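You operate a simulated robot arm through the tools that you are given. There is no shell and no other tool.

You run a simulated robot arm. Do the job below in one go: nothing can be reset, and whatever is moved stays where it is left.

## Task
Shut the green feed lever, free the yellow thumb screw and clear the white peg stand.
Fine: lever before the screw; both brass nuts go in the orange tray.

The check looks at the end state, three seconds after you hand in, the way a careful person would. Anything else that was tipped, shoved, dropped, spilled or broken makes it a failure.

## Robot
A 6-joint arm with a fingered hand, fixed in place. Base frame: the origin is on the floor under the middle of its stand, x ahead of it, y to its left, z up; the work surface is at about z = 860. Units: mm, rad, N and s.
With the tool pointing down near the work surface it reaches from about 320 to 940 mm from the base axis. Its first joint turns from -2.897 to 2.897 rad. Payload 5 kg.
Tool frame: the origin (TCP) lies between the finger pads and is the grasp point; the fingertips stand 37 mm ahead of it; z points along the fingers, y is the line along which they close. The gripper opens to 124 mm; its body begins 43 mm behind the TCP. The gripper is a hand of 3 fingers: y runs from the thumb to the fingers, the wrist lies at [-21, -125, -215] in the tool frame, and closing takes about 1.5 s.
Orientation is told as [roll, pitch, yaw] about the base's x, y, z axes, in that order, counted from this pose: with the fingers straight down and the wrist toward the robot, the tool's x, y and z point along [0, 1, 0], [1, 0, 0] and [0, 0, -1] of the base frame.

## Interface
- The arm moves only by the tool drive_tool. Its argument "commands" is a list of rows, each a list of 7 numbers: the closure, from 0 (fully open) to 1 (shut), then the shift along the tool's x, y, z in m, then the turn, a rotation vector about the tool's x, y, z in rad. In form: [[claw, tx, ty, tz, ax, ay, az], ...]. A call has 1 to 20 rows; each row shifts and turns the commanded pose from where the row before left it, along the tool's axes as they then stand. Each row takes 0.2 s and may step no farther than 50 mm and 0.15 rad from the row before; otherwise, or with a gripper value out of range, the whole call is refused. A pose out of reach is approached as far as the arm can. The call stops where the force on the tool passes 40 N (or 10 N more than at its start, if that is more) or the arm is blocked; 0.2 s more then pass. Each finger travels about 72 mm/s and halts on what it meets, pressing with about 28 N; the grip force reading is that of the motor and also rises with nothing between the fingers. The clock runs only during rows and for 0.2 s after the last one: add rows that do not move to give the fingers time. The reply holds the time, the measured pose of the TCP, the force on the tool along the base axes, the opening and the grip force, in the units named above and with some noise, with the torque about the TCP (base axes, N m) and any sound that the robot's microphone picked up.
- Cameras (640 x 400 px; columns grow to the right, rows downward): "scene" is fixed at [400.9, -498.9, 1606.1]; the picture's right is [0.23, -0.97, 0.00], its down [-0.83, -0.20, -0.52] and it looks along [0.51, 0.12, -0.85] (base axes); focal length 364 px, centre (320, 200). "wrist" rides on the gripper at [72, -104, -154] in the tool frame; the picture's right is [-0.83, 0.26, -0.49], its down [-0.51, -0.72, 0.47] and it looks along [-0.23, 0.64, 0.73] (tool axes); focal length 243 px, centre (320, 200). There is no depth. A picture from a camera that has moved, and an enlarged one, comes with that camera's place and axes in the base frame and with its lens.
- grab_frame(camera): a new picture of that camera. The clock stands still meanwhile.
- set_grasp(shape): the hand has 3 fingers and takes this shape, open, in about a second: jaw (thumb against the fingers, like two jaws); tri (thumb and two fingers); tip (a fingertip pinch); poke (one finger out to press); point (the index stretched); flat (the hand flat); cup (the hand cupped); fist (a fist). The gripper value then closes the fingers along that shape, each until it touches; the sizes above hold for jaw. It gives what a move gives, with no picture.
- inspect(camera, box): a new picture of the part [left, top, right, bottom] of that camera's present view, enlarged. The clock stands still meanwhile.
- job_done(): hands the job in; it is judged then, once.

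Nothing tells you positions but the pictures and the camera data. Unless the task says otherwise, let go and move clear before handing in.

The tools are called after "Call:" as a command line: name --pt "numbers of a row" for each row, then --argument value for the rest, lists and objects as JSON in quotes. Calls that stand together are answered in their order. drive_tool: Moves the arm, as the interface text tells. Its arguments: {"type":"object","properties":{"commands":{"type":"array"}},"required":["commands"]} The other tools are called the same way: set_grasp (shape) gives the hand a shape; grab_frame (camera) takes a picture; inspect (camera, box) takes an enlarged picture of a part of a camera's view; job_done () hands the job in.

At the start:

```text
t: 0.0
tool_pos: [705.2, -235.6, 1161.5]
orientation: [-0.001, 0.002, 0.002]
wrist_force: [0.4, 0.8, 0.4]
wrist_torque: [0.0, 0.0, 0.03]
width: 123.8
grasp_force: 0.1
shape: jaw
```

scene: 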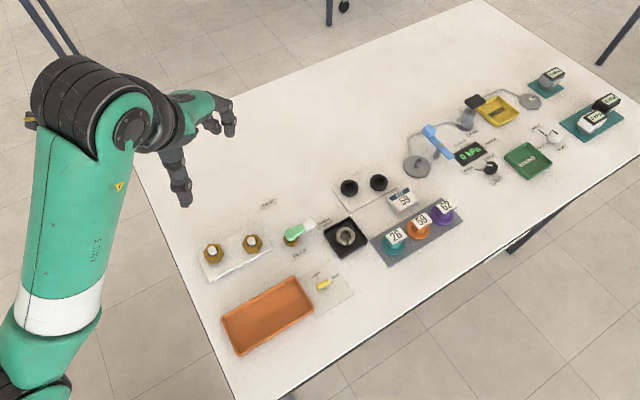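
wrist: 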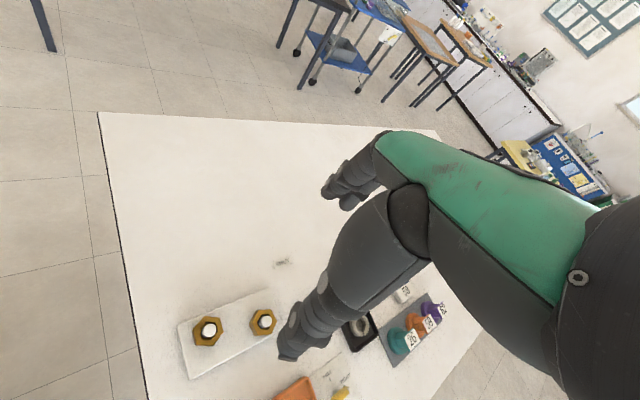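

I see a bench with a white peg stand holding two brass nuts, an orange tray, a green-handled lever, and a yellow screw on a small plate. I'll enlarge these parts before moving.

Call:
inspect --camera "scene" --box '[190, 190, 370, 300]'

Call:
inspect --camera "scene" --box '[270, 200, 370, 262]'

Call:
inspect --camera "scene" --box '[280, 255, 380, 317]'

Call:
inspect --camera "wrist" --box '[160, 250, 460, 400]'

```text
3.56 times, centred on (280, 245) of scene
camera zoom: at [400.9, -498.9, 1606.1], right [0.23, -0.97, 0.0], down [-0.83, -0.2, -0.52], along [0.51, 0.12, -0.85], focal length 1292 px, centre (462, 40)
```

zoom: 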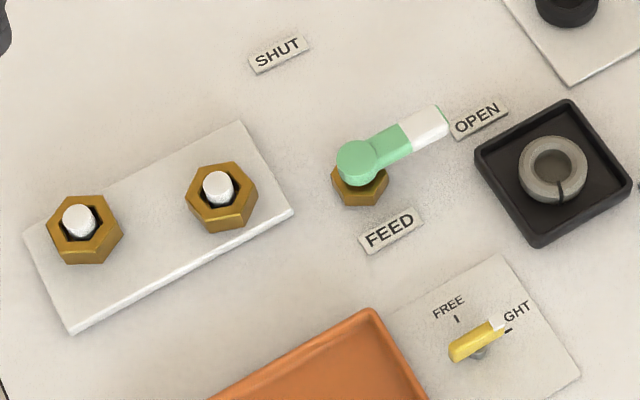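

```text
6.40 times, centred on (320, 231) of scene
camera zoom: at [400.9, -498.9, 1606.1], right [0.23, -0.97, 0.0], down [-0.83, -0.2, -0.52], along [0.51, 0.12, -0.85], focal length 2326 px, centre (320, 2)
```

zoom: 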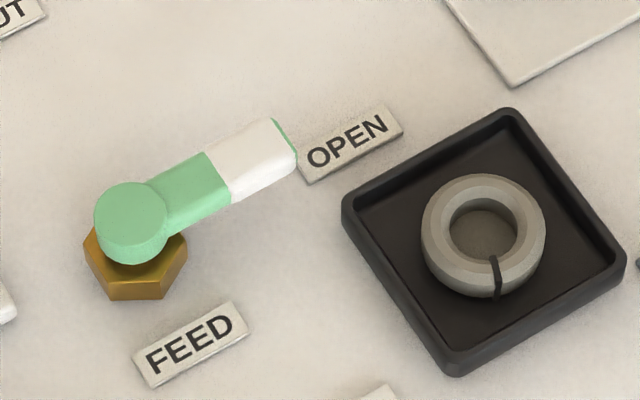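

```text
6.40 times, centred on (330, 286) of scene
camera zoom: at [400.9, -498.9, 1606.1], right [0.23, -0.97, 0.0], down [-0.83, -0.2, -0.52], along [0.51, 0.12, -0.85], focal length 2326 px, centre (256, -350)
```

zoom: 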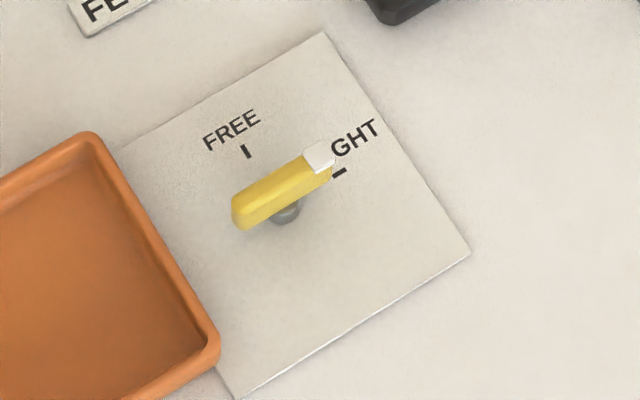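

```text
2.13 times, centred on (310, 325) of wrist
camera zoom: at [600.5, -164.3, 1314.8], right [0.26, -0.83, 0.49], down [-0.72, -0.51, -0.47], along [0.64, -0.23, -0.73], focal length 518 px, centre (341, -67)
```

zoom: 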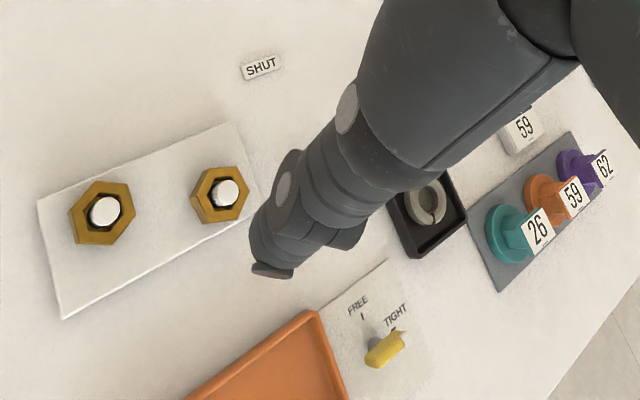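

The workspace is laid out about 45° to the base axes: nuts near (654,-206) and (692,-280), lever hub near (723,-358), screw near (639,-453), tray centre near (556,-362). I'll take closer looks at the nuts and the hand before planning the grasps.

Call:
inspect --camera "scene" --box '[195, 225, 285, 281]'

Call:
inspect --camera "scene" --box '[130, 70, 260, 220]'

Call:
inspect --camera "scene" --box '[210, 260, 360, 360]'

Call:
inspect --camera "wrist" --box '[170, 270, 300, 390]'

```text
7.11 times, centred on (240, 253) of scene
camera zoom: at [400.9, -498.9, 1606.1], right [0.23, -0.97, 0.0], down [-0.83, -0.2, -0.52], along [0.51, 0.12, -0.85], focal length 2585 px, centre (889, -177)
```

zoom: 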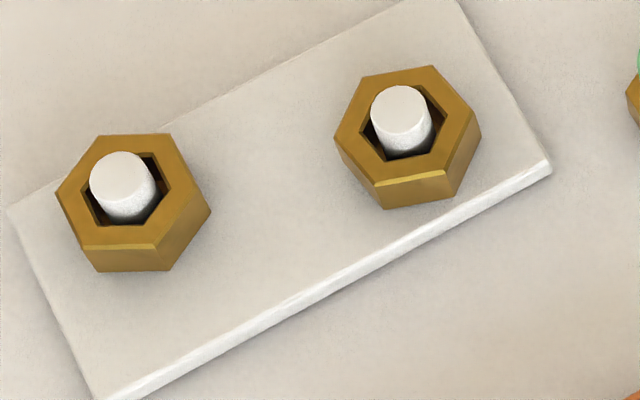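

```text
2.67 times, centred on (195, 145) of scene
camera zoom: at [400.9, -498.9, 1606.1], right [0.23, -0.97, 0.0], down [-0.83, -0.2, -0.52], along [0.51, 0.12, -0.85], focal length 969 px, centre (653, 347)
```

zoom: 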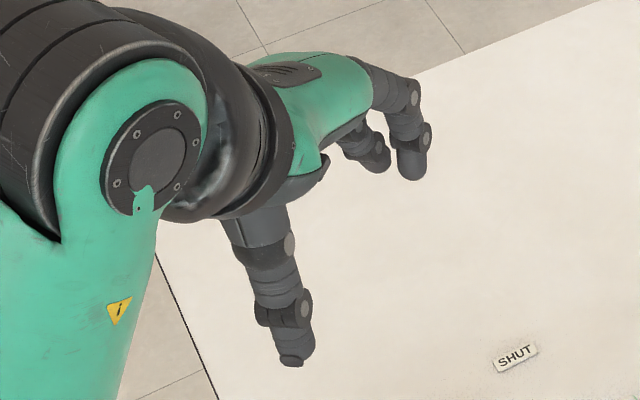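

```text
4.00 times, centred on (285, 310) of scene
camera zoom: at [400.9, -498.9, 1606.1], right [0.23, -0.97, 0.0], down [-0.83, -0.2, -0.52], along [0.51, 0.12, -0.85], focal length 1454 px, centre (460, -240)
```

zoom: 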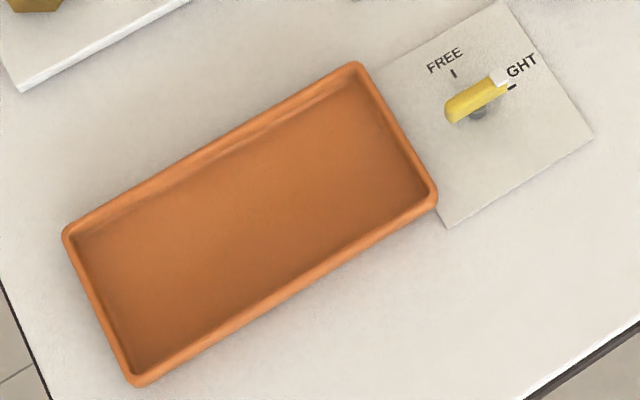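

```text
3.33 times, centred on (235, 330) of wrist
camera zoom: at [600.5, -164.3, 1314.8], right [0.26, -0.83, 0.49], down [-0.72, -0.51, -0.47], along [0.64, -0.23, -0.73], focal length 809 px, centre (603, -233)
```

zoom: 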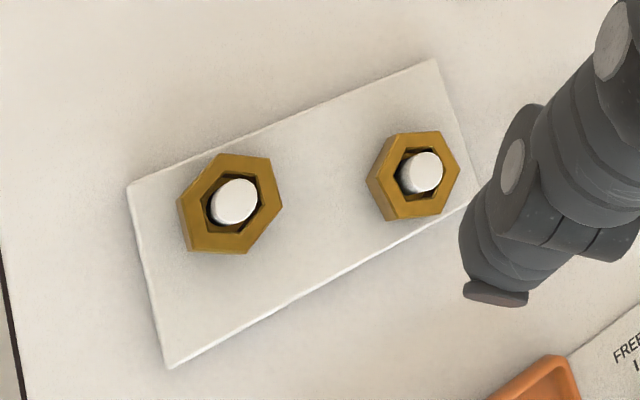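

The nuts look about 37 mm across the flats, with one pair of flats near -45° for the left nut and about -35° for the right. The lever and the screw both need about 90° counter-clockwise, so I'll try the poke shape up here in free air and look at it.

Call:
set_grasp --shape "poke"

Call:
grab_frame --camera "wrist"

Call:
inspect --camera "scene" --box '[130, 70, 260, 220]'

```text
t: 0.9
tool_pos: [706.7, -236.2, 1162.0]
orientation: [-0.001, 0.0, 0.0]
wrist_force: [0.1, -0.1, 0.0]
wrist_torque: [0.02, -0.01, 0.05]
width: 0.3
grasp_force: 0.0
shape: poke
```

```text
taken
camera wrist: at [600.5, -164.3, 1314.8], right [0.26, -0.83, 0.49], down [-0.72, -0.51, -0.47], along [0.64, -0.23, -0.73], focal length 243 px, centre (320, 200)
```

wrist: 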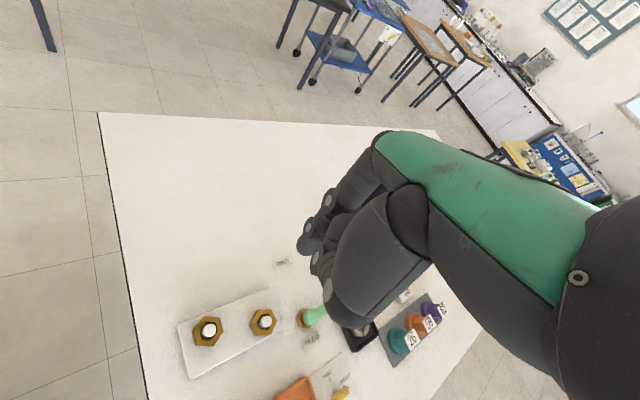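

```text
2.67 times, centred on (195, 145) of scene
camera zoom: at [400.9, -498.9, 1606.1], right [0.23, -0.97, 0.0], down [-0.83, -0.2, -0.52], along [0.51, 0.12, -0.85], focal length 969 px, centre (653, 347)
```

zoom: 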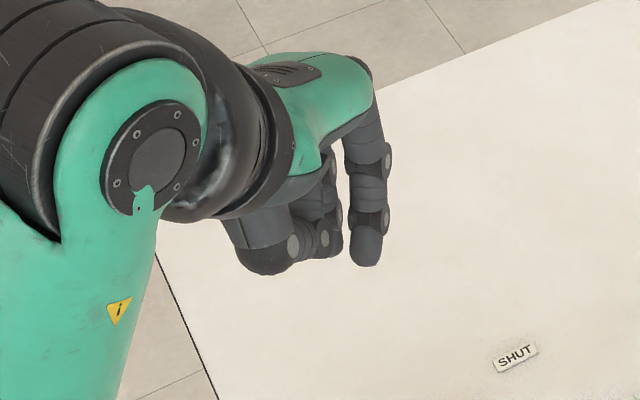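

In poke shape one finger sticks out downward, with the tip roughly 15 mm beyond the TCP in tool y and 55 mm ahead of it. I'll enlarge both views to measure that better.

Call:
inspect --camera "wrist" --box '[260, 160, 440, 340]'

Call:
inspect --camera "scene" --box '[205, 120, 285, 170]'

```text
2.22 times, centred on (350, 250) of wrist
camera zoom: at [600.5, -164.3, 1314.8], right [0.26, -0.83, 0.49], down [-0.72, -0.51, -0.47], along [0.64, -0.23, -0.73], focal length 539 px, centre (253, 89)
```

zoom: 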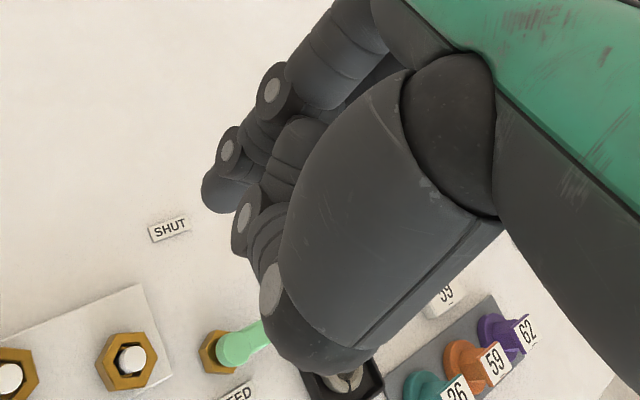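

```text
8.00 times, centred on (245, 145) of scene
camera zoom: at [400.9, -498.9, 1606.1], right [0.23, -0.97, 0.0], down [-0.83, -0.2, -0.52], along [0.51, 0.12, -0.85], focal length 2908 px, centre (920, 640)
```

zoom: 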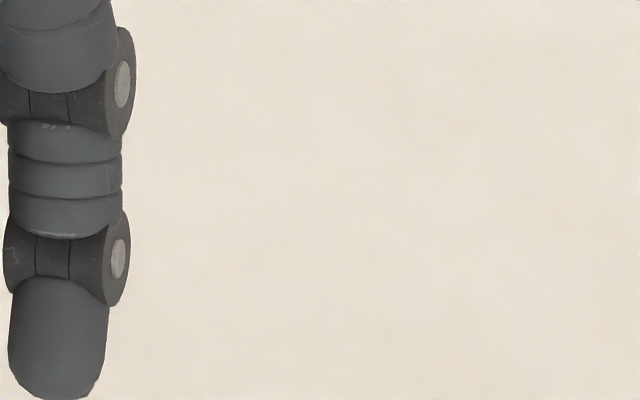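

The poke finger is about 21 mm thick, with its tip about 63 mm ahead of the TCP and 18 mm out in tool y. I'll move it over the clear area beside the lever, on its clockwise side, still well above everything, then check.

Call:
drive_tool --pt "0 -0.0222 0.001 0.018 0 0 0" --pt "0 -0.0222 0.001 0.018 0 0 0" --pt "0 -0.0222 0.001 0.018 0 0 0" --pt "0 -0.0222 0.001 0.018 0 0 0" --pt "0 -0.0222 0.001 0.018 0 0 0" --pt "0 -0.0222 0.001 0.018 0 0 0" --pt "0 -0.0222 0.001 0.018 0 0 0" --pt "0 -0.0222 0.001 0.018 0 0 0" --pt "0 0 0 0 0 0 0"

Call:
grab_frame --camera "scene"

Call:
grab_frame --camera "wrist"

```text
t: 2.9
tool_pos: [713.3, -412.4, 1014.0]
orientation: [-0.002, 0.001, 0.0]
wrist_force: [-0.5, -0.2, 0.2]
wrist_torque: [-0.02, -0.03, 0.01]
width: 0.0
grasp_force: 0.1
shape: poke
```

```text
taken
```

scene: 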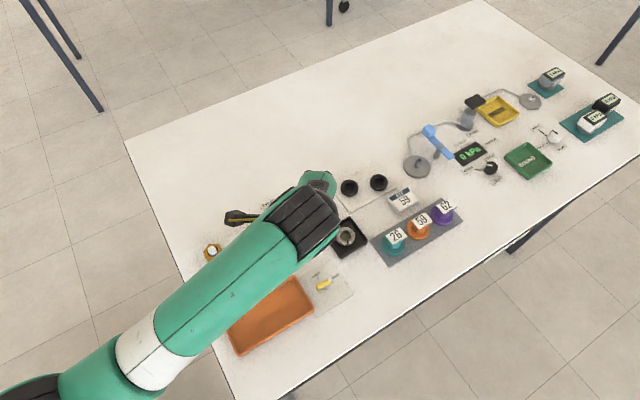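

```text
taken
camera wrist: at [607.9, -341.0, 1167.6], right [0.26, -0.83, 0.49], down [-0.72, -0.51, -0.47], along [0.64, -0.23, -0.73], focal length 243 px, centre (320, 200)
```

wrist: 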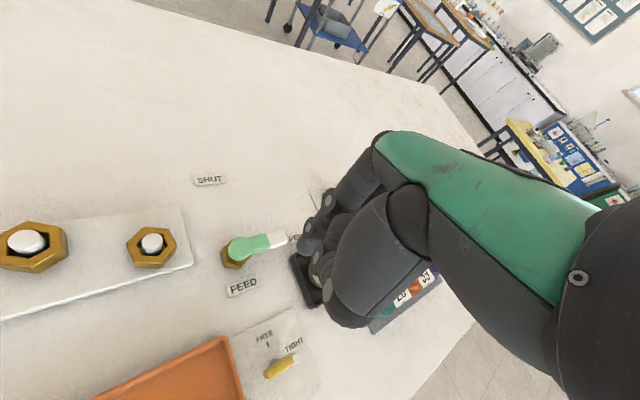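

The arm hides the lever from the scene camera, but the wrist view shows the lever and the fingertip. I'll enlarge it to check the finger against the lever.

Call:
inspect --camera "wrist" --box '[190, 160, 370, 320]'

```text
2.50 times, centred on (280, 240) of wrist
camera zoom: at [607.9, -341.0, 1167.6], right [0.26, -0.83, 0.49], down [-0.72, -0.51, -0.47], along [0.64, -0.23, -0.73], focal length 606 px, centre (420, 100)
```

zoom: 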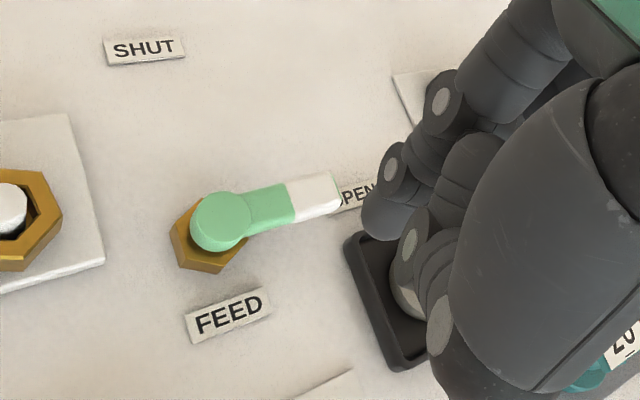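

The finger stands about 29 mm to the side of the lever's centreline and about 47 mm out from the hub, which I now put at (719.5,-356) with its top near z = 902. I'll lower the tip to about z = 880 there.

Call:
drive_tool --pt "0 0 0 0.018 0 0 0" --pt "0 0 0 0.018 0 0 0" --pt "0 0 0 0.017 0 0 0" --pt "0 0 0 0.016 0 0 0" --pt "0 0 0 0 0 0 0"

Call:
grab_frame --camera "wrist"

Call:
inspect --camera "wrist" --box '[210, 160, 370, 300]'

```text
t: 4.1
tool_pos: [712.9, -413.0, 947.3]
orientation: [0.0, 0.001, 0.0]
wrist_force: [-0.4, 0.1, 0.2]
wrist_torque: [-0.02, 0.02, 0.0]
width: 0.0
grasp_force: 0.0
shape: poke
```

```text
taken
camera wrist: at [607.6, -341.2, 1100.0], right [0.26, -0.83, 0.49], down [-0.72, -0.51, -0.47], along [0.64, -0.23, -0.73], focal length 243 px, centre (320, 200)
```

wrist: 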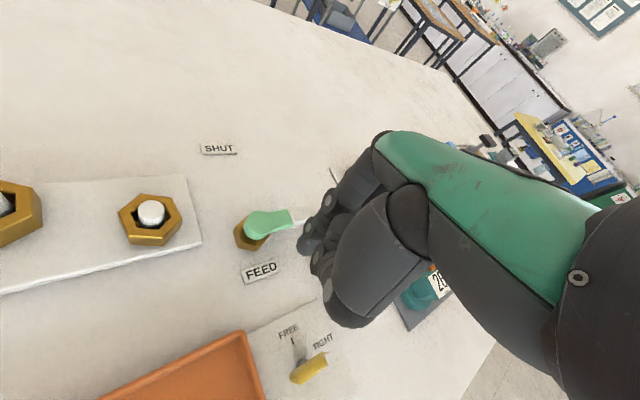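

```text
2.86 times, centred on (290, 230) of wrist
camera zoom: at [607.6, -341.2, 1100.0], right [0.26, -0.83, 0.49], down [-0.72, -0.51, -0.47], along [0.64, -0.23, -0.73], focal length 693 px, centre (406, 114)
```

zoom: 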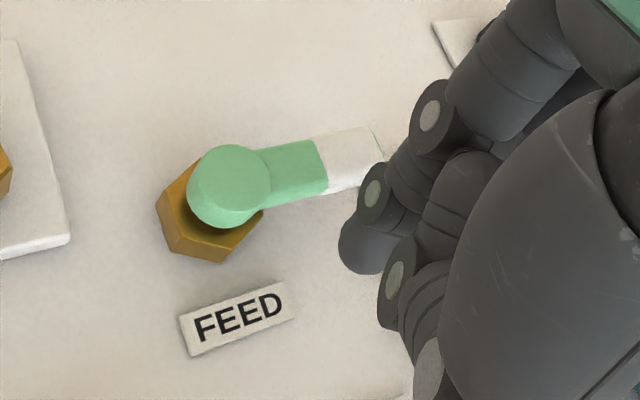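

The tip is at about z = 883 beside the lever, and the hub reads (718.5,-356.5). I'll start pushing along an arc around the hub, first a short part, and check the force.

Call:
drive_tool --pt "0 0.0045 0.0036 0 0 0 0" --pt "0 0.0044 0.0035 0 0 0 0" --pt "0 0.003 0.006 0 0 0 0" --pt "0 0.0038 0.0056 0 0 0 0" --pt "0 0.0045 0.005 0 0 0 0" --pt "0 0 0 0 0 0 0"

Call:
inspect --camera "wrist" --box '[210, 160, 370, 300]'

```text
t: 5.5
tool_pos: [737.9, -393.2, 947.9]
orientation: [0.0, -0.001, 0.001]
wrist_force: [-0.2, -0.3, 0.2]
wrist_torque: [-0.01, 0.03, 0.0]
width: 0.0
grasp_force: 0.1
shape: poke
```

```text
2.86 times, centred on (290, 230) of wrist
camera zoom: at [632.4, -322.4, 1101.5], right [0.26, -0.83, 0.49], down [-0.72, -0.51, -0.47], along [0.64, -0.23, -0.73], focal length 693 px, centre (406, 114)
```

zoom: 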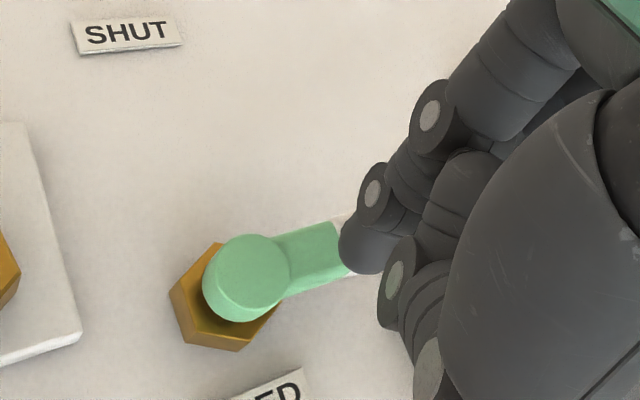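

The finger reads no force and seems to sit over the lever rather than beside it. Comparing the wrist views puts the hub top nearer z = 890, so I'll back out the way I came and go about 11 mm lower.

Call:
drive_tool --pt "0 -0.0083 -0.0106 0 0 0 0" --pt "0 -0.003 -0.006 0 0 0 0" --pt "0 -0.0044 -0.0035 0 0 0 0" --pt "0 -0.0045 -0.0036 0 0 0 0" --pt "0 0 0 0 0 0 0"

Call:
inspect --camera "wrist" --box '[210, 160, 370, 300]'

```text
t: 6.7
tool_pos: [713.9, -414.0, 948.8]
orientation: [0.002, 0.0, 0.001]
wrist_force: [-0.8, -0.5, -0.3]
wrist_torque: [0.01, -0.01, 0.02]
width: 0.0
grasp_force: 0.0
shape: poke
```

```text
2.86 times, centred on (290, 230) of wrist
camera zoom: at [608.5, -343.1, 1101.1], right [0.26, -0.83, 0.49], down [-0.72, -0.51, -0.47], along [0.64, -0.23, -0.73], focal length 693 px, centre (406, 114)
```

zoom: 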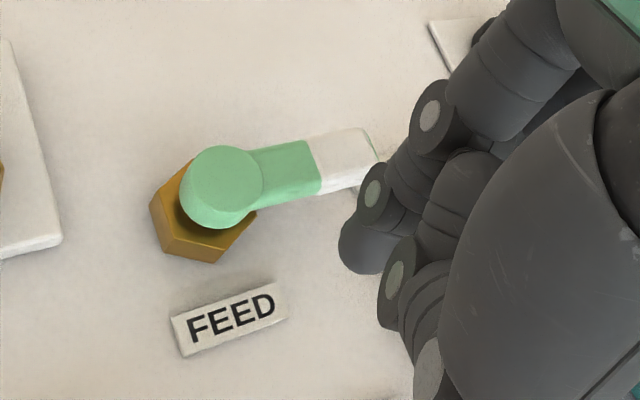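

The lever hasn't moved, so the finger did pass above it. I'll lower the finger a further 14 mm, watching for contact.

Call:
drive_tool --pt "0 0 0 0.005 0 0 0" --pt "0 0 0 0.005 0 0 0" --pt "0 0 0 0.004 0 0 0" --pt "0 0 0 0 0 0 0"

Call:
inspect --camera "wrist" --box '[210, 160, 370, 300]'

```text
t: 7.7
tool_pos: [715.3, -415.0, 934.6]
orientation: [0.001, -0.001, -0.001]
wrist_force: [-0.3, 1.1, 0.1]
wrist_torque: [0.02, -0.02, 0.02]
width: 0.0
grasp_force: 0.0
shape: poke
```

```text
2.86 times, centred on (290, 230) of wrist
camera zoom: at [608.7, -343.2, 1087.4], right [0.26, -0.83, 0.49], down [-0.72, -0.51, -0.47], along [0.64, -0.23, -0.73], focal length 693 px, centre (406, 114)
```

zoom: 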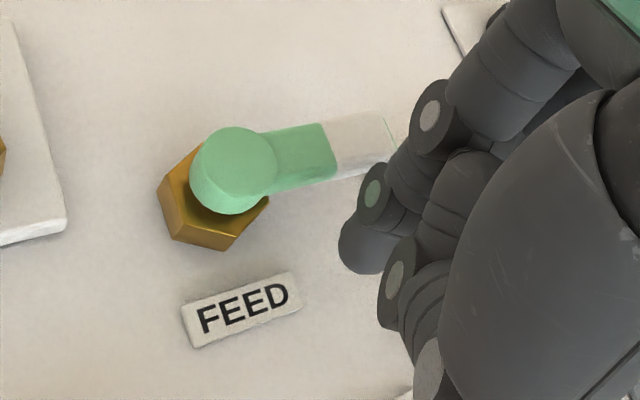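

No contact with the table at this height, and the tip should now be near z = 870. I'll push again along the arc.

Call:
drive_tool --pt "0 0.0048 0.0049 0 0 0 0" --pt "0 0.0047 0.0049 0 0 0 0" --pt "0 0.0029 0.0062 0 0 0 0" --pt "0 0.0037 0.0057 0 0 0 0" --pt "0 0.0045 0.0051 0 0 0 0" --pt "0 0 0 0 0 0 0"

Call:
inspect --camera "wrist" --box '[210, 160, 370, 300]'

```text
t: 9.1
tool_pos: [740.0, -393.0, 933.9]
orientation: [-0.002, -0.002, 0.0]
wrist_force: [-0.7, 0.4, -0.5]
wrist_torque: [-0.01, 0.0, 0.0]
width: 0.0
grasp_force: 0.1
shape: poke
```

```text
2.86 times, centred on (290, 230) of wrist
camera zoom: at [635.0, -321.6, 1087.4], right [0.26, -0.83, 0.49], down [-0.72, -0.51, -0.47], along [0.64, -0.23, -0.73], focal length 693 px, centre (406, 114)
```

zoom: 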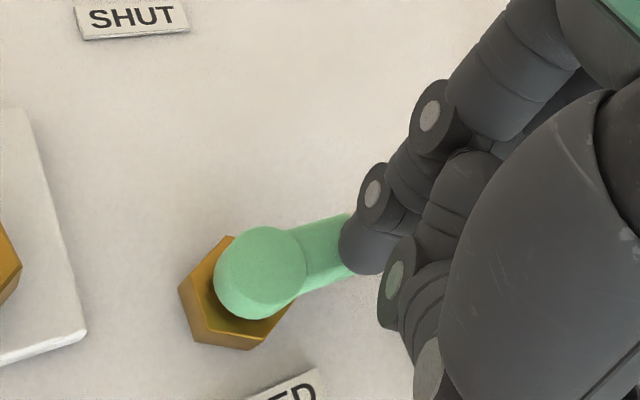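

The lever still hasn't moved and there is no force, so the tip must be higher than I worked out. I'll back out again and then feel for the right height in small steps.

Call:
drive_tool --pt "0 -0.0082 -0.0108 0 0 0 0" --pt "0 -0.0029 -0.0062 0 0 0 0" --pt "0 -0.0047 -0.0049 0 0 0 0" --pt "0 -0.0048 -0.0049 0 0 0 0" --pt "0 0 0 0 0 0 0"

Call:
drive_tool --pt "0 0 0 0.0025 0 0 0" --pt "0 0 0 0.0025 0 0 0" --pt "0 0 0 0 0 0 0"

Call:
inspect --camera "wrist" --box '[210, 160, 370, 300]'

Call:
grab_frame --camera "scene"

```text
t: 10.3
tool_pos: [715.1, -413.2, 934.7]
orientation: [0.0, 0.0, 0.0]
wrist_force: [-0.1, -1.3, 0.6]
wrist_torque: [0.03, 0.0, 0.0]
width: 0.0
grasp_force: 0.0
shape: poke
```

```text
t: 11.1
tool_pos: [714.1, -414.3, 928.3]
orientation: [0.0, -0.001, -0.001]
wrist_force: [-0.1, -0.1, 0.3]
wrist_torque: [0.0, -0.01, 0.04]
width: 0.0
grasp_force: 0.0
shape: poke
```

```text
2.86 times, centred on (290, 230) of wrist
camera zoom: at [608.6, -342.5, 1082.6], right [0.26, -0.83, 0.49], down [-0.72, -0.51, -0.47], along [0.64, -0.23, -0.73], focal length 693 px, centre (406, 114)
```

zoom: 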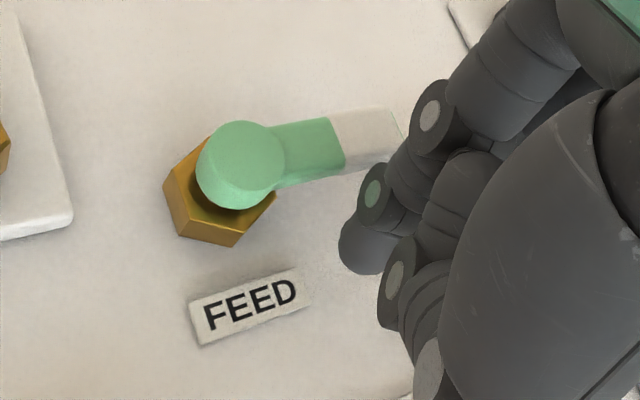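

```text
taken
```

scene: 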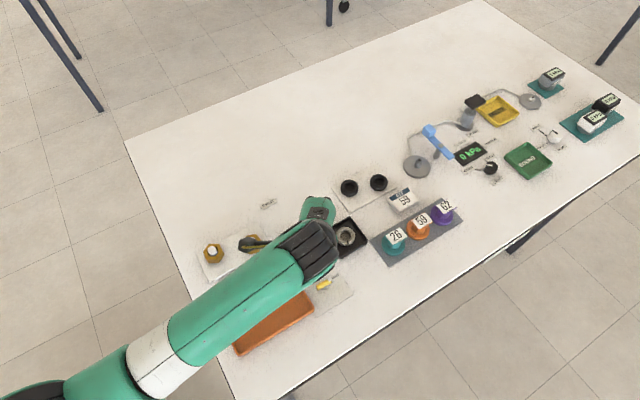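

Still no contact at TCP z = 928, which already rules out my longer estimate of the fingertip length by a little. I'll keep feeling downward in small steps over bare table.

Call:
drive_tool --pt "0 0 0 0.002 0 0 0" --pt "0 0 0 0.002 0 0 0" --pt "0 0 0 0 0 0 0"

Call:
drive_tool --pt "0 0 0 0.002 0 0 0" --pt "0 0 0 0.001 0 0 0" --pt "0 0 0 0 0 0 0"

```text
t: 11.9
tool_pos: [714.3, -414.8, 925.4]
orientation: [0.001, 0.001, 0.0]
wrist_force: [-0.8, 0.6, -0.6]
wrist_torque: [0.04, -0.01, -0.01]
width: 0.3
grasp_force: 0.0
shape: poke
```

```text
t: 12.7
tool_pos: [714.3, -413.7, 922.0]
orientation: [0.0, 0.0, 0.0]
wrist_force: [-0.5, -1.2, -0.3]
wrist_torque: [-0.03, 0.0, -0.04]
width: 0.0
grasp_force: 0.1
shape: poke
```

Still free at TCP z = 922, so the finger is shorter than I estimated. I'll keep stepping down gently to find the table or reach a good depth.

Call:
drive_tool --pt "0 0 0 0.002 0 0 0" --pt "0 0 0 0.002 0 0 0" --pt "0 0 0 0 0 0 0"

Call:
inspect --camera "wrist" --box '[210, 160, 370, 300]'

```text
t: 13.5
tool_pos: [713.2, -412.4, 917.6]
orientation: [-0.001, 0.0, -0.002]
wrist_force: [0.3, 0.4, 0.5]
wrist_torque: [0.0, -0.05, 0.0]
width: 0.1
grasp_force: 0.0
shape: poke
```

```text
2.86 times, centred on (290, 230) of wrist
camera zoom: at [607.8, -341.2, 1071.7], right [0.26, -0.83, 0.49], down [-0.72, -0.51, -0.47], along [0.64, -0.23, -0.73], focal length 693 px, centre (406, 114)
```

zoom: 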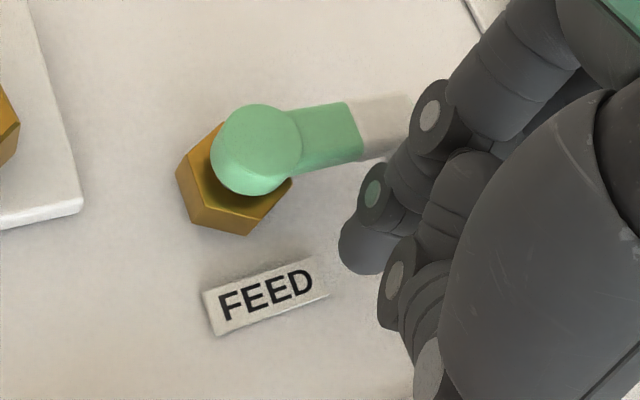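

The tip should now be low enough beside the lever. I'll push a short arc and see whether the lever moves.

Call:
drive_tool --pt "0 0.002 0.0056 0 0 0 0" --pt "0 0.002 0.0056 0 0 0 0" --pt "0 0.002 0.0056 0 0 0 0" --pt "0 0.0026 0.0059 0 0 0 0" --pt "0 0.0034 0.0054 0 0 0 0" --pt "0 0 0 0 0 0 0"

Call:
inspect --camera "wrist" --box '[210, 160, 370, 300]'

```text
t: 14.9
tool_pos: [741.0, -401.3, 918.4]
orientation: [0.0, 0.0, 0.0]
wrist_force: [-0.3, -0.6, 0.2]
wrist_torque: [-0.06, 0.05, 0.01]
width: 0.2
grasp_force: 0.1
shape: poke
```

```text
2.86 times, centred on (290, 230) of wrist
camera zoom: at [635.6, -329.1, 1072.1], right [0.26, -0.83, 0.49], down [-0.72, -0.51, -0.47], along [0.64, -0.23, -0.73], focal length 693 px, centre (406, 114)
```

zoom: 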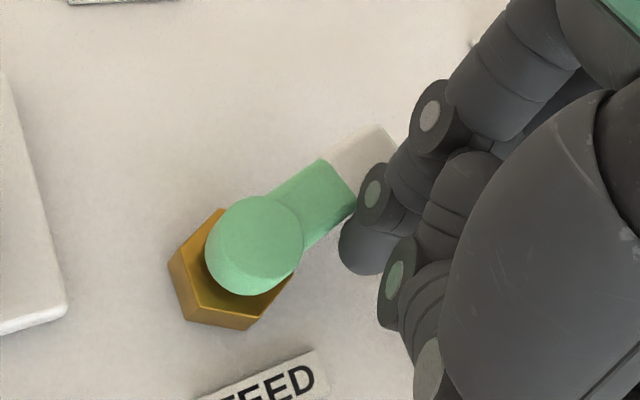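

The lever is now turning: it reads about -26° and moves with almost no force. I'll carry on along the arc toward SHUT.

Call:
drive_tool --pt "0 0.0041 0.0048 0 0 0 0" --pt "0 0.0047 0.0042 0 0 0 0" --pt "0 0.0052 0.0035 0 0 0 0" --pt "0 0.0057 0.0027 0 0 0 0" --pt "0 0 0 0 0 0 0"

Call:
inspect --camera "wrist" --box '[210, 160, 370, 300]'

```text
t: 16.1
tool_pos: [759.1, -383.4, 916.8]
orientation: [0.0, 0.0, 0.0]
wrist_force: [-1.0, -1.6, 0.0]
wrist_torque: [-0.04, -0.01, 0.02]
width: 0.1
grasp_force: 0.1
shape: poke
```

```text
2.86 times, centred on (290, 230) of wrist
camera zoom: at [653.2, -310.6, 1071.1], right [0.26, -0.83, 0.49], down [-0.72, -0.51, -0.47], along [0.64, -0.23, -0.73], focal length 693 px, centre (406, 114)
```

zoom: 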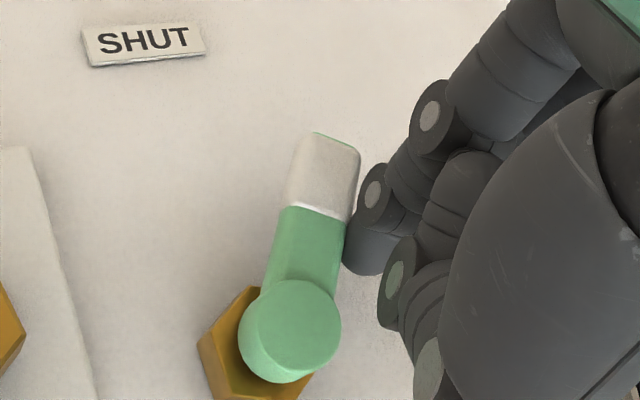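

The lever is following the finger, now at roughly 5°, still with very little force. I'll continue the arc.

Call:
drive_tool --pt "0 0.006 0.0019 0 0 0 0" --pt "0 0.0062 0.0011 0 0 0 0" --pt "0 0.0063 0.0002 0 0 0 0" --pt "0 0.0063 -0.0007 0 0 0 0" --pt "0 0 0 0 0 0 0"

Call:
grab_frame --camera "wrist"

Call:
inspect --camera "wrist" --box '[200, 160, 370, 330]'

```text
t: 17.3
tool_pos: [759.6, -357.5, 918.5]
orientation: [0.0, -0.001, -0.003]
wrist_force: [3.4, -8.7, -1.1]
wrist_torque: [-0.21, -0.11, 0.01]
width: 0.2
grasp_force: 0.0
shape: poke
```

```text
taken
camera wrist: at [653.6, -286.2, 1071.6], right [0.26, -0.83, 0.49], down [-0.72, -0.51, -0.47], along [0.64, -0.23, -0.73], focal length 243 px, centre (320, 200)
```

wrist: 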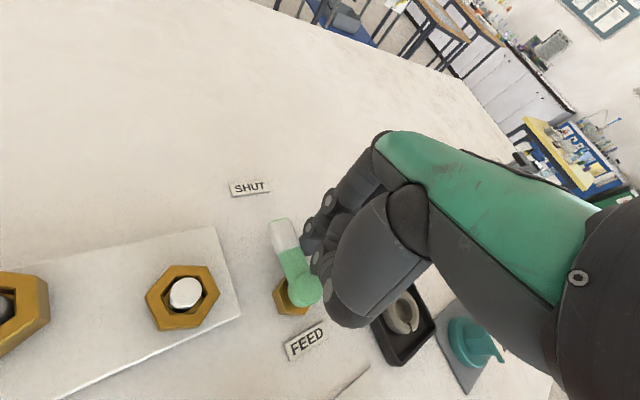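

```text
2.35 times, centred on (285, 245) of wrist
camera zoom: at [653.6, -286.2, 1071.6], right [0.26, -0.83, 0.49], down [-0.72, -0.51, -0.47], along [0.64, -0.23, -0.73], focal length 571 px, centre (402, 94)
```

zoom: 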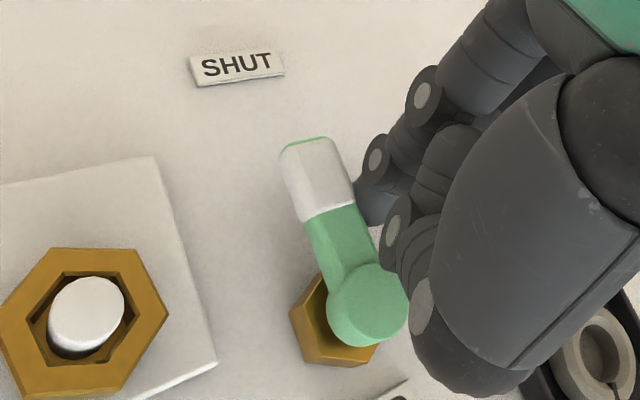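

The lever now reads about 44°, in line with the SHUT label, and the force has risen to about 9 N, as if it is meeting its stop. I'll nudge it 2 mm more to be sure.

Call:
drive_tool --pt "0 0.001 -0.001 0 0 0 0" --pt "0 0.001 -0.0005 0 0 0 0" --pt "0 0 0 0 0 0 0"

Call:
inspect --camera "wrist" --box '[200, 160, 370, 330]'

```text
t: 18.1
tool_pos: [759.6, -356.3, 918.0]
orientation: [-0.001, 0.0, 0.0]
wrist_force: [12.3, -21.2, -1.4]
wrist_torque: [-0.61, -0.3, -0.13]
width: 0.0
grasp_force: 0.1
shape: poke
```

```text
2.35 times, centred on (285, 245) of wrist
camera zoom: at [653.0, -284.9, 1071.6], right [0.26, -0.83, 0.49], down [-0.72, -0.51, -0.47], along [0.64, -0.23, -0.73], focal length 571 px, centre (402, 94)
```

zoom: 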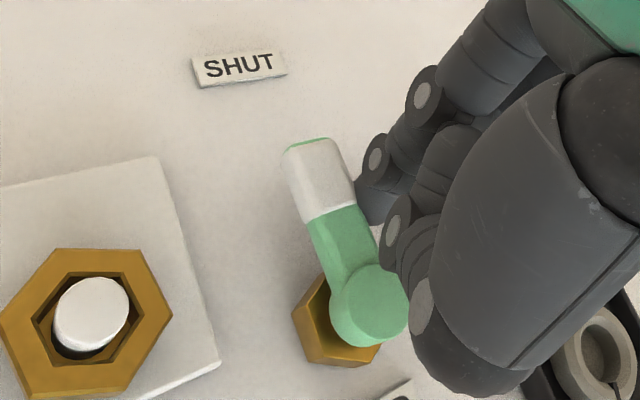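

The lever is against its stop at SHUT, with about 24 N on the finger. I'll back the finger off, rise, and go look at the screw from the same kind of viewpoint.

Call:
drive_tool --pt "0 -0.005 0.005 0 0 0 0" --pt "0 -0.007 0.006 0 0 0 0" --pt "0 -0.007 0.006 0 0 0 0" --pt "0 -0.005 0.003 -0.01 0 0 0" --pt "0 0 0 -0.03 0 0 0" --pt "0 0 0 -0.03 0 0 0" --pt "0 0 0 -0.02 0 0 0" --pt "0 0 0 0 0 0 0"

Call:
grab_frame --camera "wrist"

```text
t: 19.9
tool_pos: [778.4, -380.5, 1010.1]
orientation: [0.002, 0.0, 0.0]
wrist_force: [0.1, -0.2, 0.1]
wrist_torque: [0.02, 0.0, -0.01]
width: 0.1
grasp_force: 0.0
shape: poke
```

```text
taken
camera wrist: at [672.6, -307.5, 1163.5], right [0.26, -0.83, 0.49], down [-0.72, -0.51, -0.47], along [0.64, -0.23, -0.73], focal length 243 px, centre (320, 200)
```

wrist: 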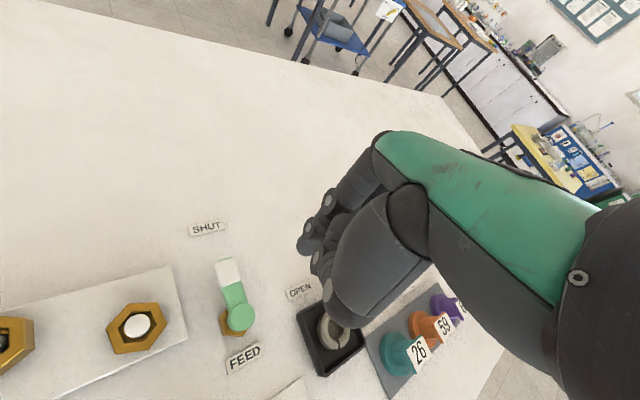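

The lever points at SHUT and stays there. Now I move over to the side of the yellow screw, staying high.

Call:
drive_tool --pt "0 -0.0205 -0.024 0 0 0 0" --pt "0 -0.0205 -0.024 0 0 0 0" --pt "0 -0.0205 -0.024 0 0 0 0" --pt "0 -0.0205 -0.024 0 0 0 0" --pt "0 -0.0205 -0.024 0 0 0 0" --pt "0 -0.0205 -0.024 0 0 0 0" --pt "0 0 0 0 0 0 0"

Call:
grab_frame --camera "wrist"

Call:
inspect --camera "wrist" --box '[200, 180, 360, 320]'

Call:
grab_frame --camera "scene"

```text
t: 21.5
tool_pos: [633.7, -500.7, 1009.7]
orientation: [0.001, 0.001, -0.001]
wrist_force: [0.0, -0.4, 0.4]
wrist_torque: [-0.02, 0.01, 0.05]
width: 0.1
grasp_force: 0.1
shape: poke
```

```text
taken
camera wrist: at [527.7, -429.1, 1163.4], right [0.26, -0.83, 0.49], down [-0.72, -0.51, -0.47], along [0.64, -0.23, -0.73], focal length 243 px, centre (320, 200)
```

wrist: 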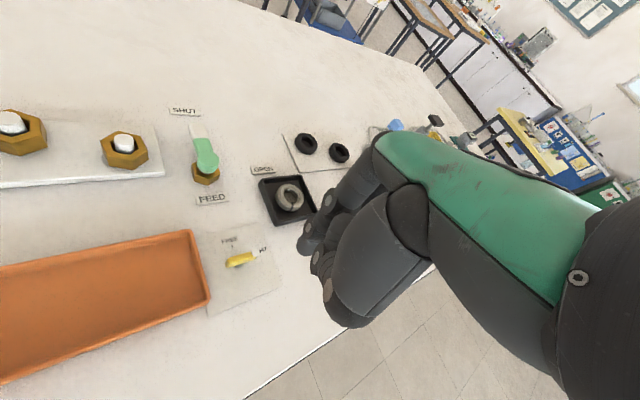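

```text
2.86 times, centred on (280, 250) of wrist
camera zoom: at [527.7, -429.1, 1163.4], right [0.26, -0.83, 0.49], down [-0.72, -0.51, -0.47], along [0.64, -0.23, -0.73], focal length 693 px, centre (434, 57)
```

zoom: 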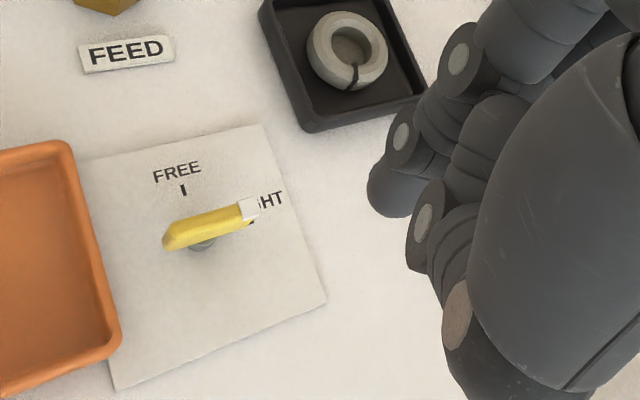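

```text
taken
```

scene: 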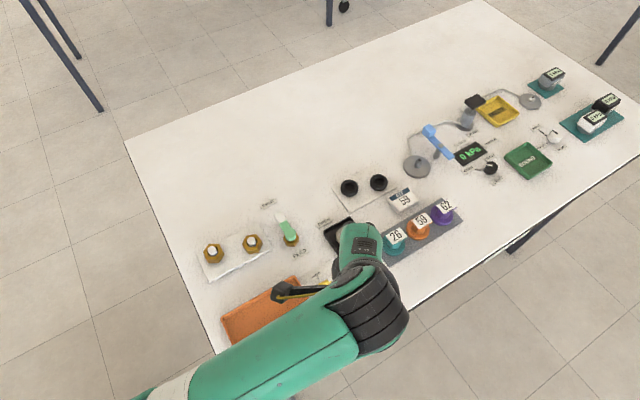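

The screw's centre reads about (636,-453.5), with the wing at about -43° and its white end toward TIGHT. I'll bring the finger beside it on the clockwise side and partly lower it.

Call:
drive_tool --pt "0 0.0022 -0.0048 0.02 0 0 0" --pt "0 0.0022 -0.0048 0.02 0 0 0" --pt "0 0.0022 -0.0048 0.02 0 0 0" --pt "0 0.0022 -0.0048 0.019 0 0 0" --pt "0 0 0 0 0 0 0"

Call:
inspect --camera "wrist" --box '[200, 160, 360, 300]'

```text
t: 22.7
tool_pos: [615.2, -493.4, 930.9]
orientation: [0.0, -0.001, -0.001]
wrist_force: [0.3, 0.9, -0.5]
wrist_torque: [0.02, -0.02, 0.02]
width: 0.0
grasp_force: 0.1
shape: poke
```

```text
2.86 times, centred on (280, 230) of wrist
camera zoom: at [508.9, -421.5, 1084.2], right [0.26, -0.83, 0.49], down [-0.72, -0.51, -0.47], along [0.64, -0.23, -0.73], focal length 693 px, centre (434, 114)
```

zoom: 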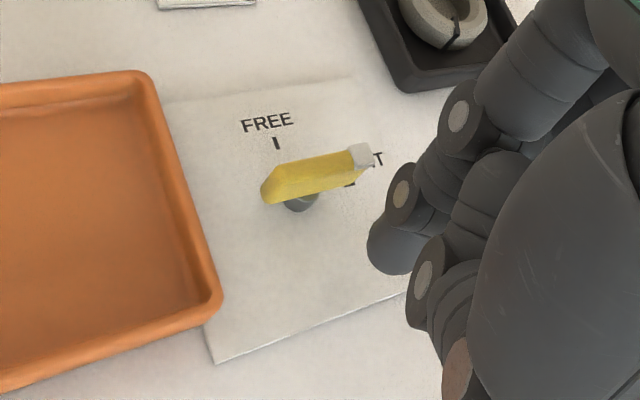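

The wing's top is near z = 886 and the plate near z = 863, and the finger stands about 33 mm to the side. I'll lower it 13 mm and come up close to the wing.

Call:
drive_tool --pt "0 0 0 0.005 0 0 0" --pt "0 0 0 0.005 0 0 0" --pt "0 0 0 0.003 0 0 0" --pt "0 0.005 0.0043 0 0 0 0" --pt "0 0.005 0.0043 0 0 0 0" --pt "0 0 0 0 0 0 0"

Call:
inspect --camera "wrist" --box '[200, 160, 360, 300]'

```text
t: 24.1
tool_pos: [624.7, -483.3, 917.2]
orientation: [0.0, -0.001, 0.0]
wrist_force: [-0.3, 0.0, -0.2]
wrist_torque: [0.01, 0.04, -0.01]
width: 0.0
grasp_force: 0.1
shape: poke
```

```text
2.86 times, centred on (280, 230) of wrist
camera zoom: at [518.7, -411.2, 1069.7], right [0.26, -0.83, 0.49], down [-0.72, -0.51, -0.47], along [0.64, -0.23, -0.73], focal length 693 px, centre (434, 114)
```

zoom: 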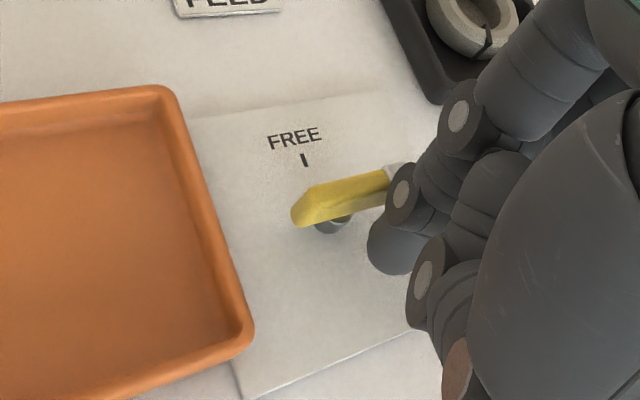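

The finger is now just short of touching the wing near its white end. I'll push the first part of the arc about the screw's centre and check.

Call:
drive_tool --pt "0 0.0015 0.0013 0 0 0 0" --pt "0 0.0002 0.0036 0 0 0 0" --pt "0 0.0008 0.0035 0 0 0 0" --pt "0 0.0014 0.0033 0 0 0 0" --pt "0 0 0 0 0 0 0"

Call:
inspect --camera "wrist" --box '[200, 160, 360, 300]'

```text
t: 25.3
tool_pos: [635.2, -478.5, 916.7]
orientation: [-0.001, 0.0, 0.0]
wrist_force: [-0.8, -0.5, 0.1]
wrist_torque: [-0.03, 0.01, -0.03]
width: 0.2
grasp_force: 0.1
shape: poke
```

```text
2.86 times, centred on (280, 230) of wrist
camera zoom: at [530.1, -407.7, 1069.7], right [0.26, -0.83, 0.49], down [-0.72, -0.51, -0.47], along [0.64, -0.23, -0.73], focal length 693 px, centre (434, 114)
```

zoom: 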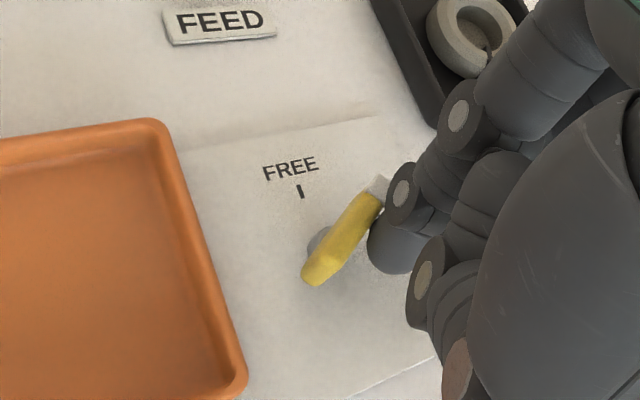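

The screw turns freely: the wing now reads about -12°. I'll carry on.

Call:
drive_tool --pt "0 0.002 0.0032 0 0 0 0" --pt "0 0.0024 0.0028 0 0 0 0" --pt "0 0.0029 0.0023 0 0 0 0" --pt "0 0.0033 0.0018 0 0 0 0" --pt "0 0 0 0 0 0 0"

Call:
inspect --camera "wrist" --box '[200, 160, 360, 300]'

```text
t: 26.5
tool_pos: [645.0, -471.2, 918.5]
orientation: [-0.001, -0.003, 0.001]
wrist_force: [5.2, -14.7, 0.8]
wrist_torque: [-0.4, -0.14, -0.05]
width: 0.2
grasp_force: 0.1
shape: poke
```

```text
2.86 times, centred on (280, 230) of wrist
camera zoom: at [539.2, -398.2, 1071.1], right [0.26, -0.83, 0.49], down [-0.72, -0.51, -0.47], along [0.64, -0.23, -0.73], focal length 693 px, centre (434, 114)
```

zoom: 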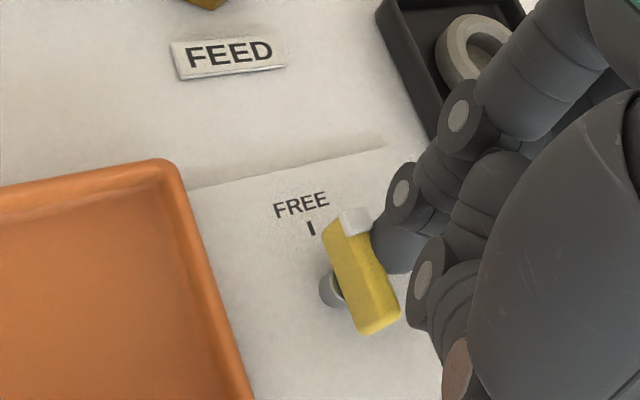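

The wing reads about 36° and the force has risen to 15 N, which could be its stop or the wing's other end meeting the curled finger. I'll look more closely.

Call:
inspect --camera "wrist" --box '[285, 210, 355, 280]'

```text
5.71 times, centred on (320, 245) of wrist
camera zoom: at [539.2, -398.2, 1071.1], right [0.26, -0.83, 0.49], down [-0.72, -0.51, -0.47], along [0.64, -0.23, -0.73], focal length 1386 px, centre (320, -57)
```

zoom: 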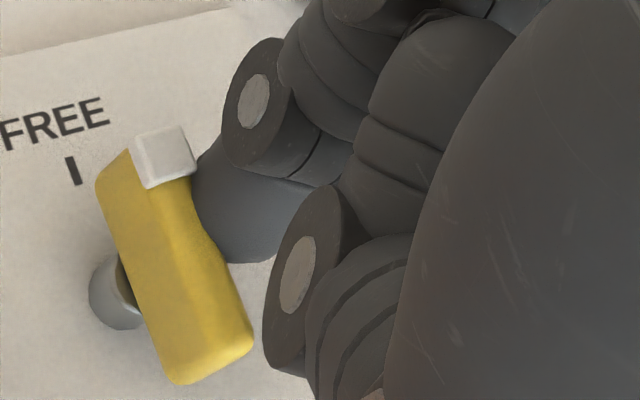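

There is a small visible gap to the curled finger, so the force may be the stop or stiffening friction. I'll push about 2 mm further along the arc and see how the force and angle change.

Call:
drive_tool --pt "0 0.001 0.0004 0 0 0 0" --pt "0 0.001 0.0003 0 0 0 0" --pt "0 0 0 0 0 0 0"

Call:
inspect --camera "wrist" --box '[285, 210, 355, 280]'

```text
t: 27.3
tool_pos: [646.5, -468.8, 917.7]
orientation: [-0.004, -0.002, -0.002]
wrist_force: [6.4, -28.6, 3.7]
wrist_torque: [-0.7, -0.17, 0.03]
width: 0.1
grasp_force: 0.0
shape: poke
```

```text
5.71 times, centred on (320, 245) of wrist
camera zoom: at [540.7, -396.4, 1070.2], right [0.26, -0.83, 0.5], down [-0.72, -0.51, -0.47], along [0.64, -0.24, -0.73], focal length 1386 px, centre (320, -57)
```

zoom: 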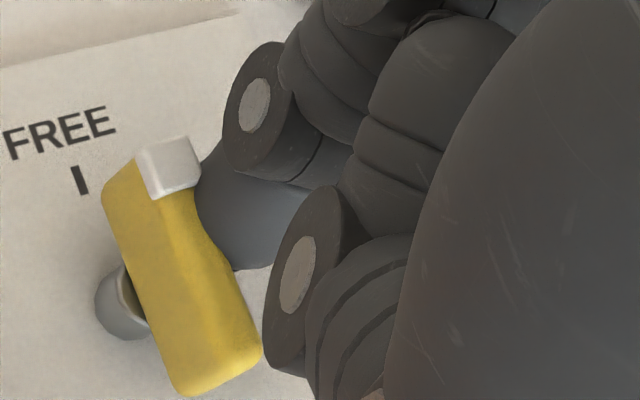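

The force rose to 29 N with hardly any turn, and the wing's other end may be close to the curled finger. I'll back off, rise, and check the wing from both cameras.

Call:
drive_tool --pt "0 -0.004 0.003 0 0 0 0" --pt "0 -0.006 0.0045 0 0 0 0" --pt "0 -0.008 0.006 0 0 0 0" --pt "0 -0.008 0.006 0 0 0 0" --pt "0 0 0 -0.02 0 0 0" --pt "0 0 0 -0.04 0 0 0" --pt "0 0 0 -0.04 0 0 0" --pt "0 0 0 0 0 0 0"

Call:
inspect --camera "wrist" --box '[200, 180, 360, 320]'

Call:
grab_frame --camera "scene"

```text
t: 29.1
tool_pos: [666.5, -489.8, 1014.6]
orientation: [0.0, -0.001, -0.002]
wrist_force: [0.4, 0.3, -0.1]
wrist_torque: [0.03, 0.01, -0.01]
width: 0.0
grasp_force: 0.0
shape: poke
```

```text
2.86 times, centred on (280, 250) of wrist
camera zoom: at [561.0, -418.2, 1168.4], right [0.26, -0.83, 0.49], down [-0.72, -0.51, -0.47], along [0.64, -0.23, -0.73], focal length 693 px, centre (434, 57)
```

zoom: 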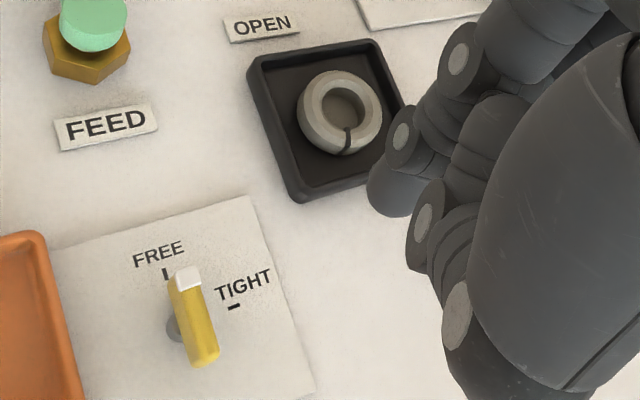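

```text
taken
```

scene: 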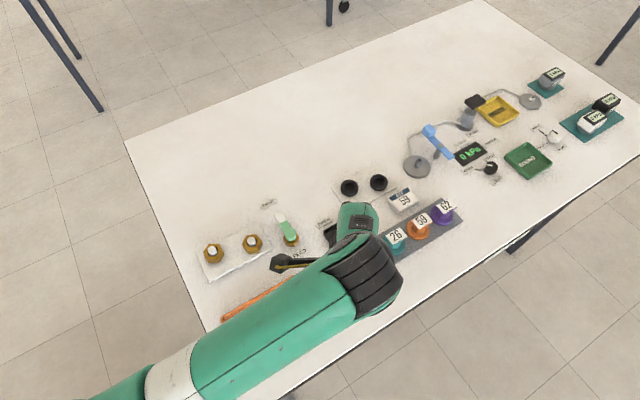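

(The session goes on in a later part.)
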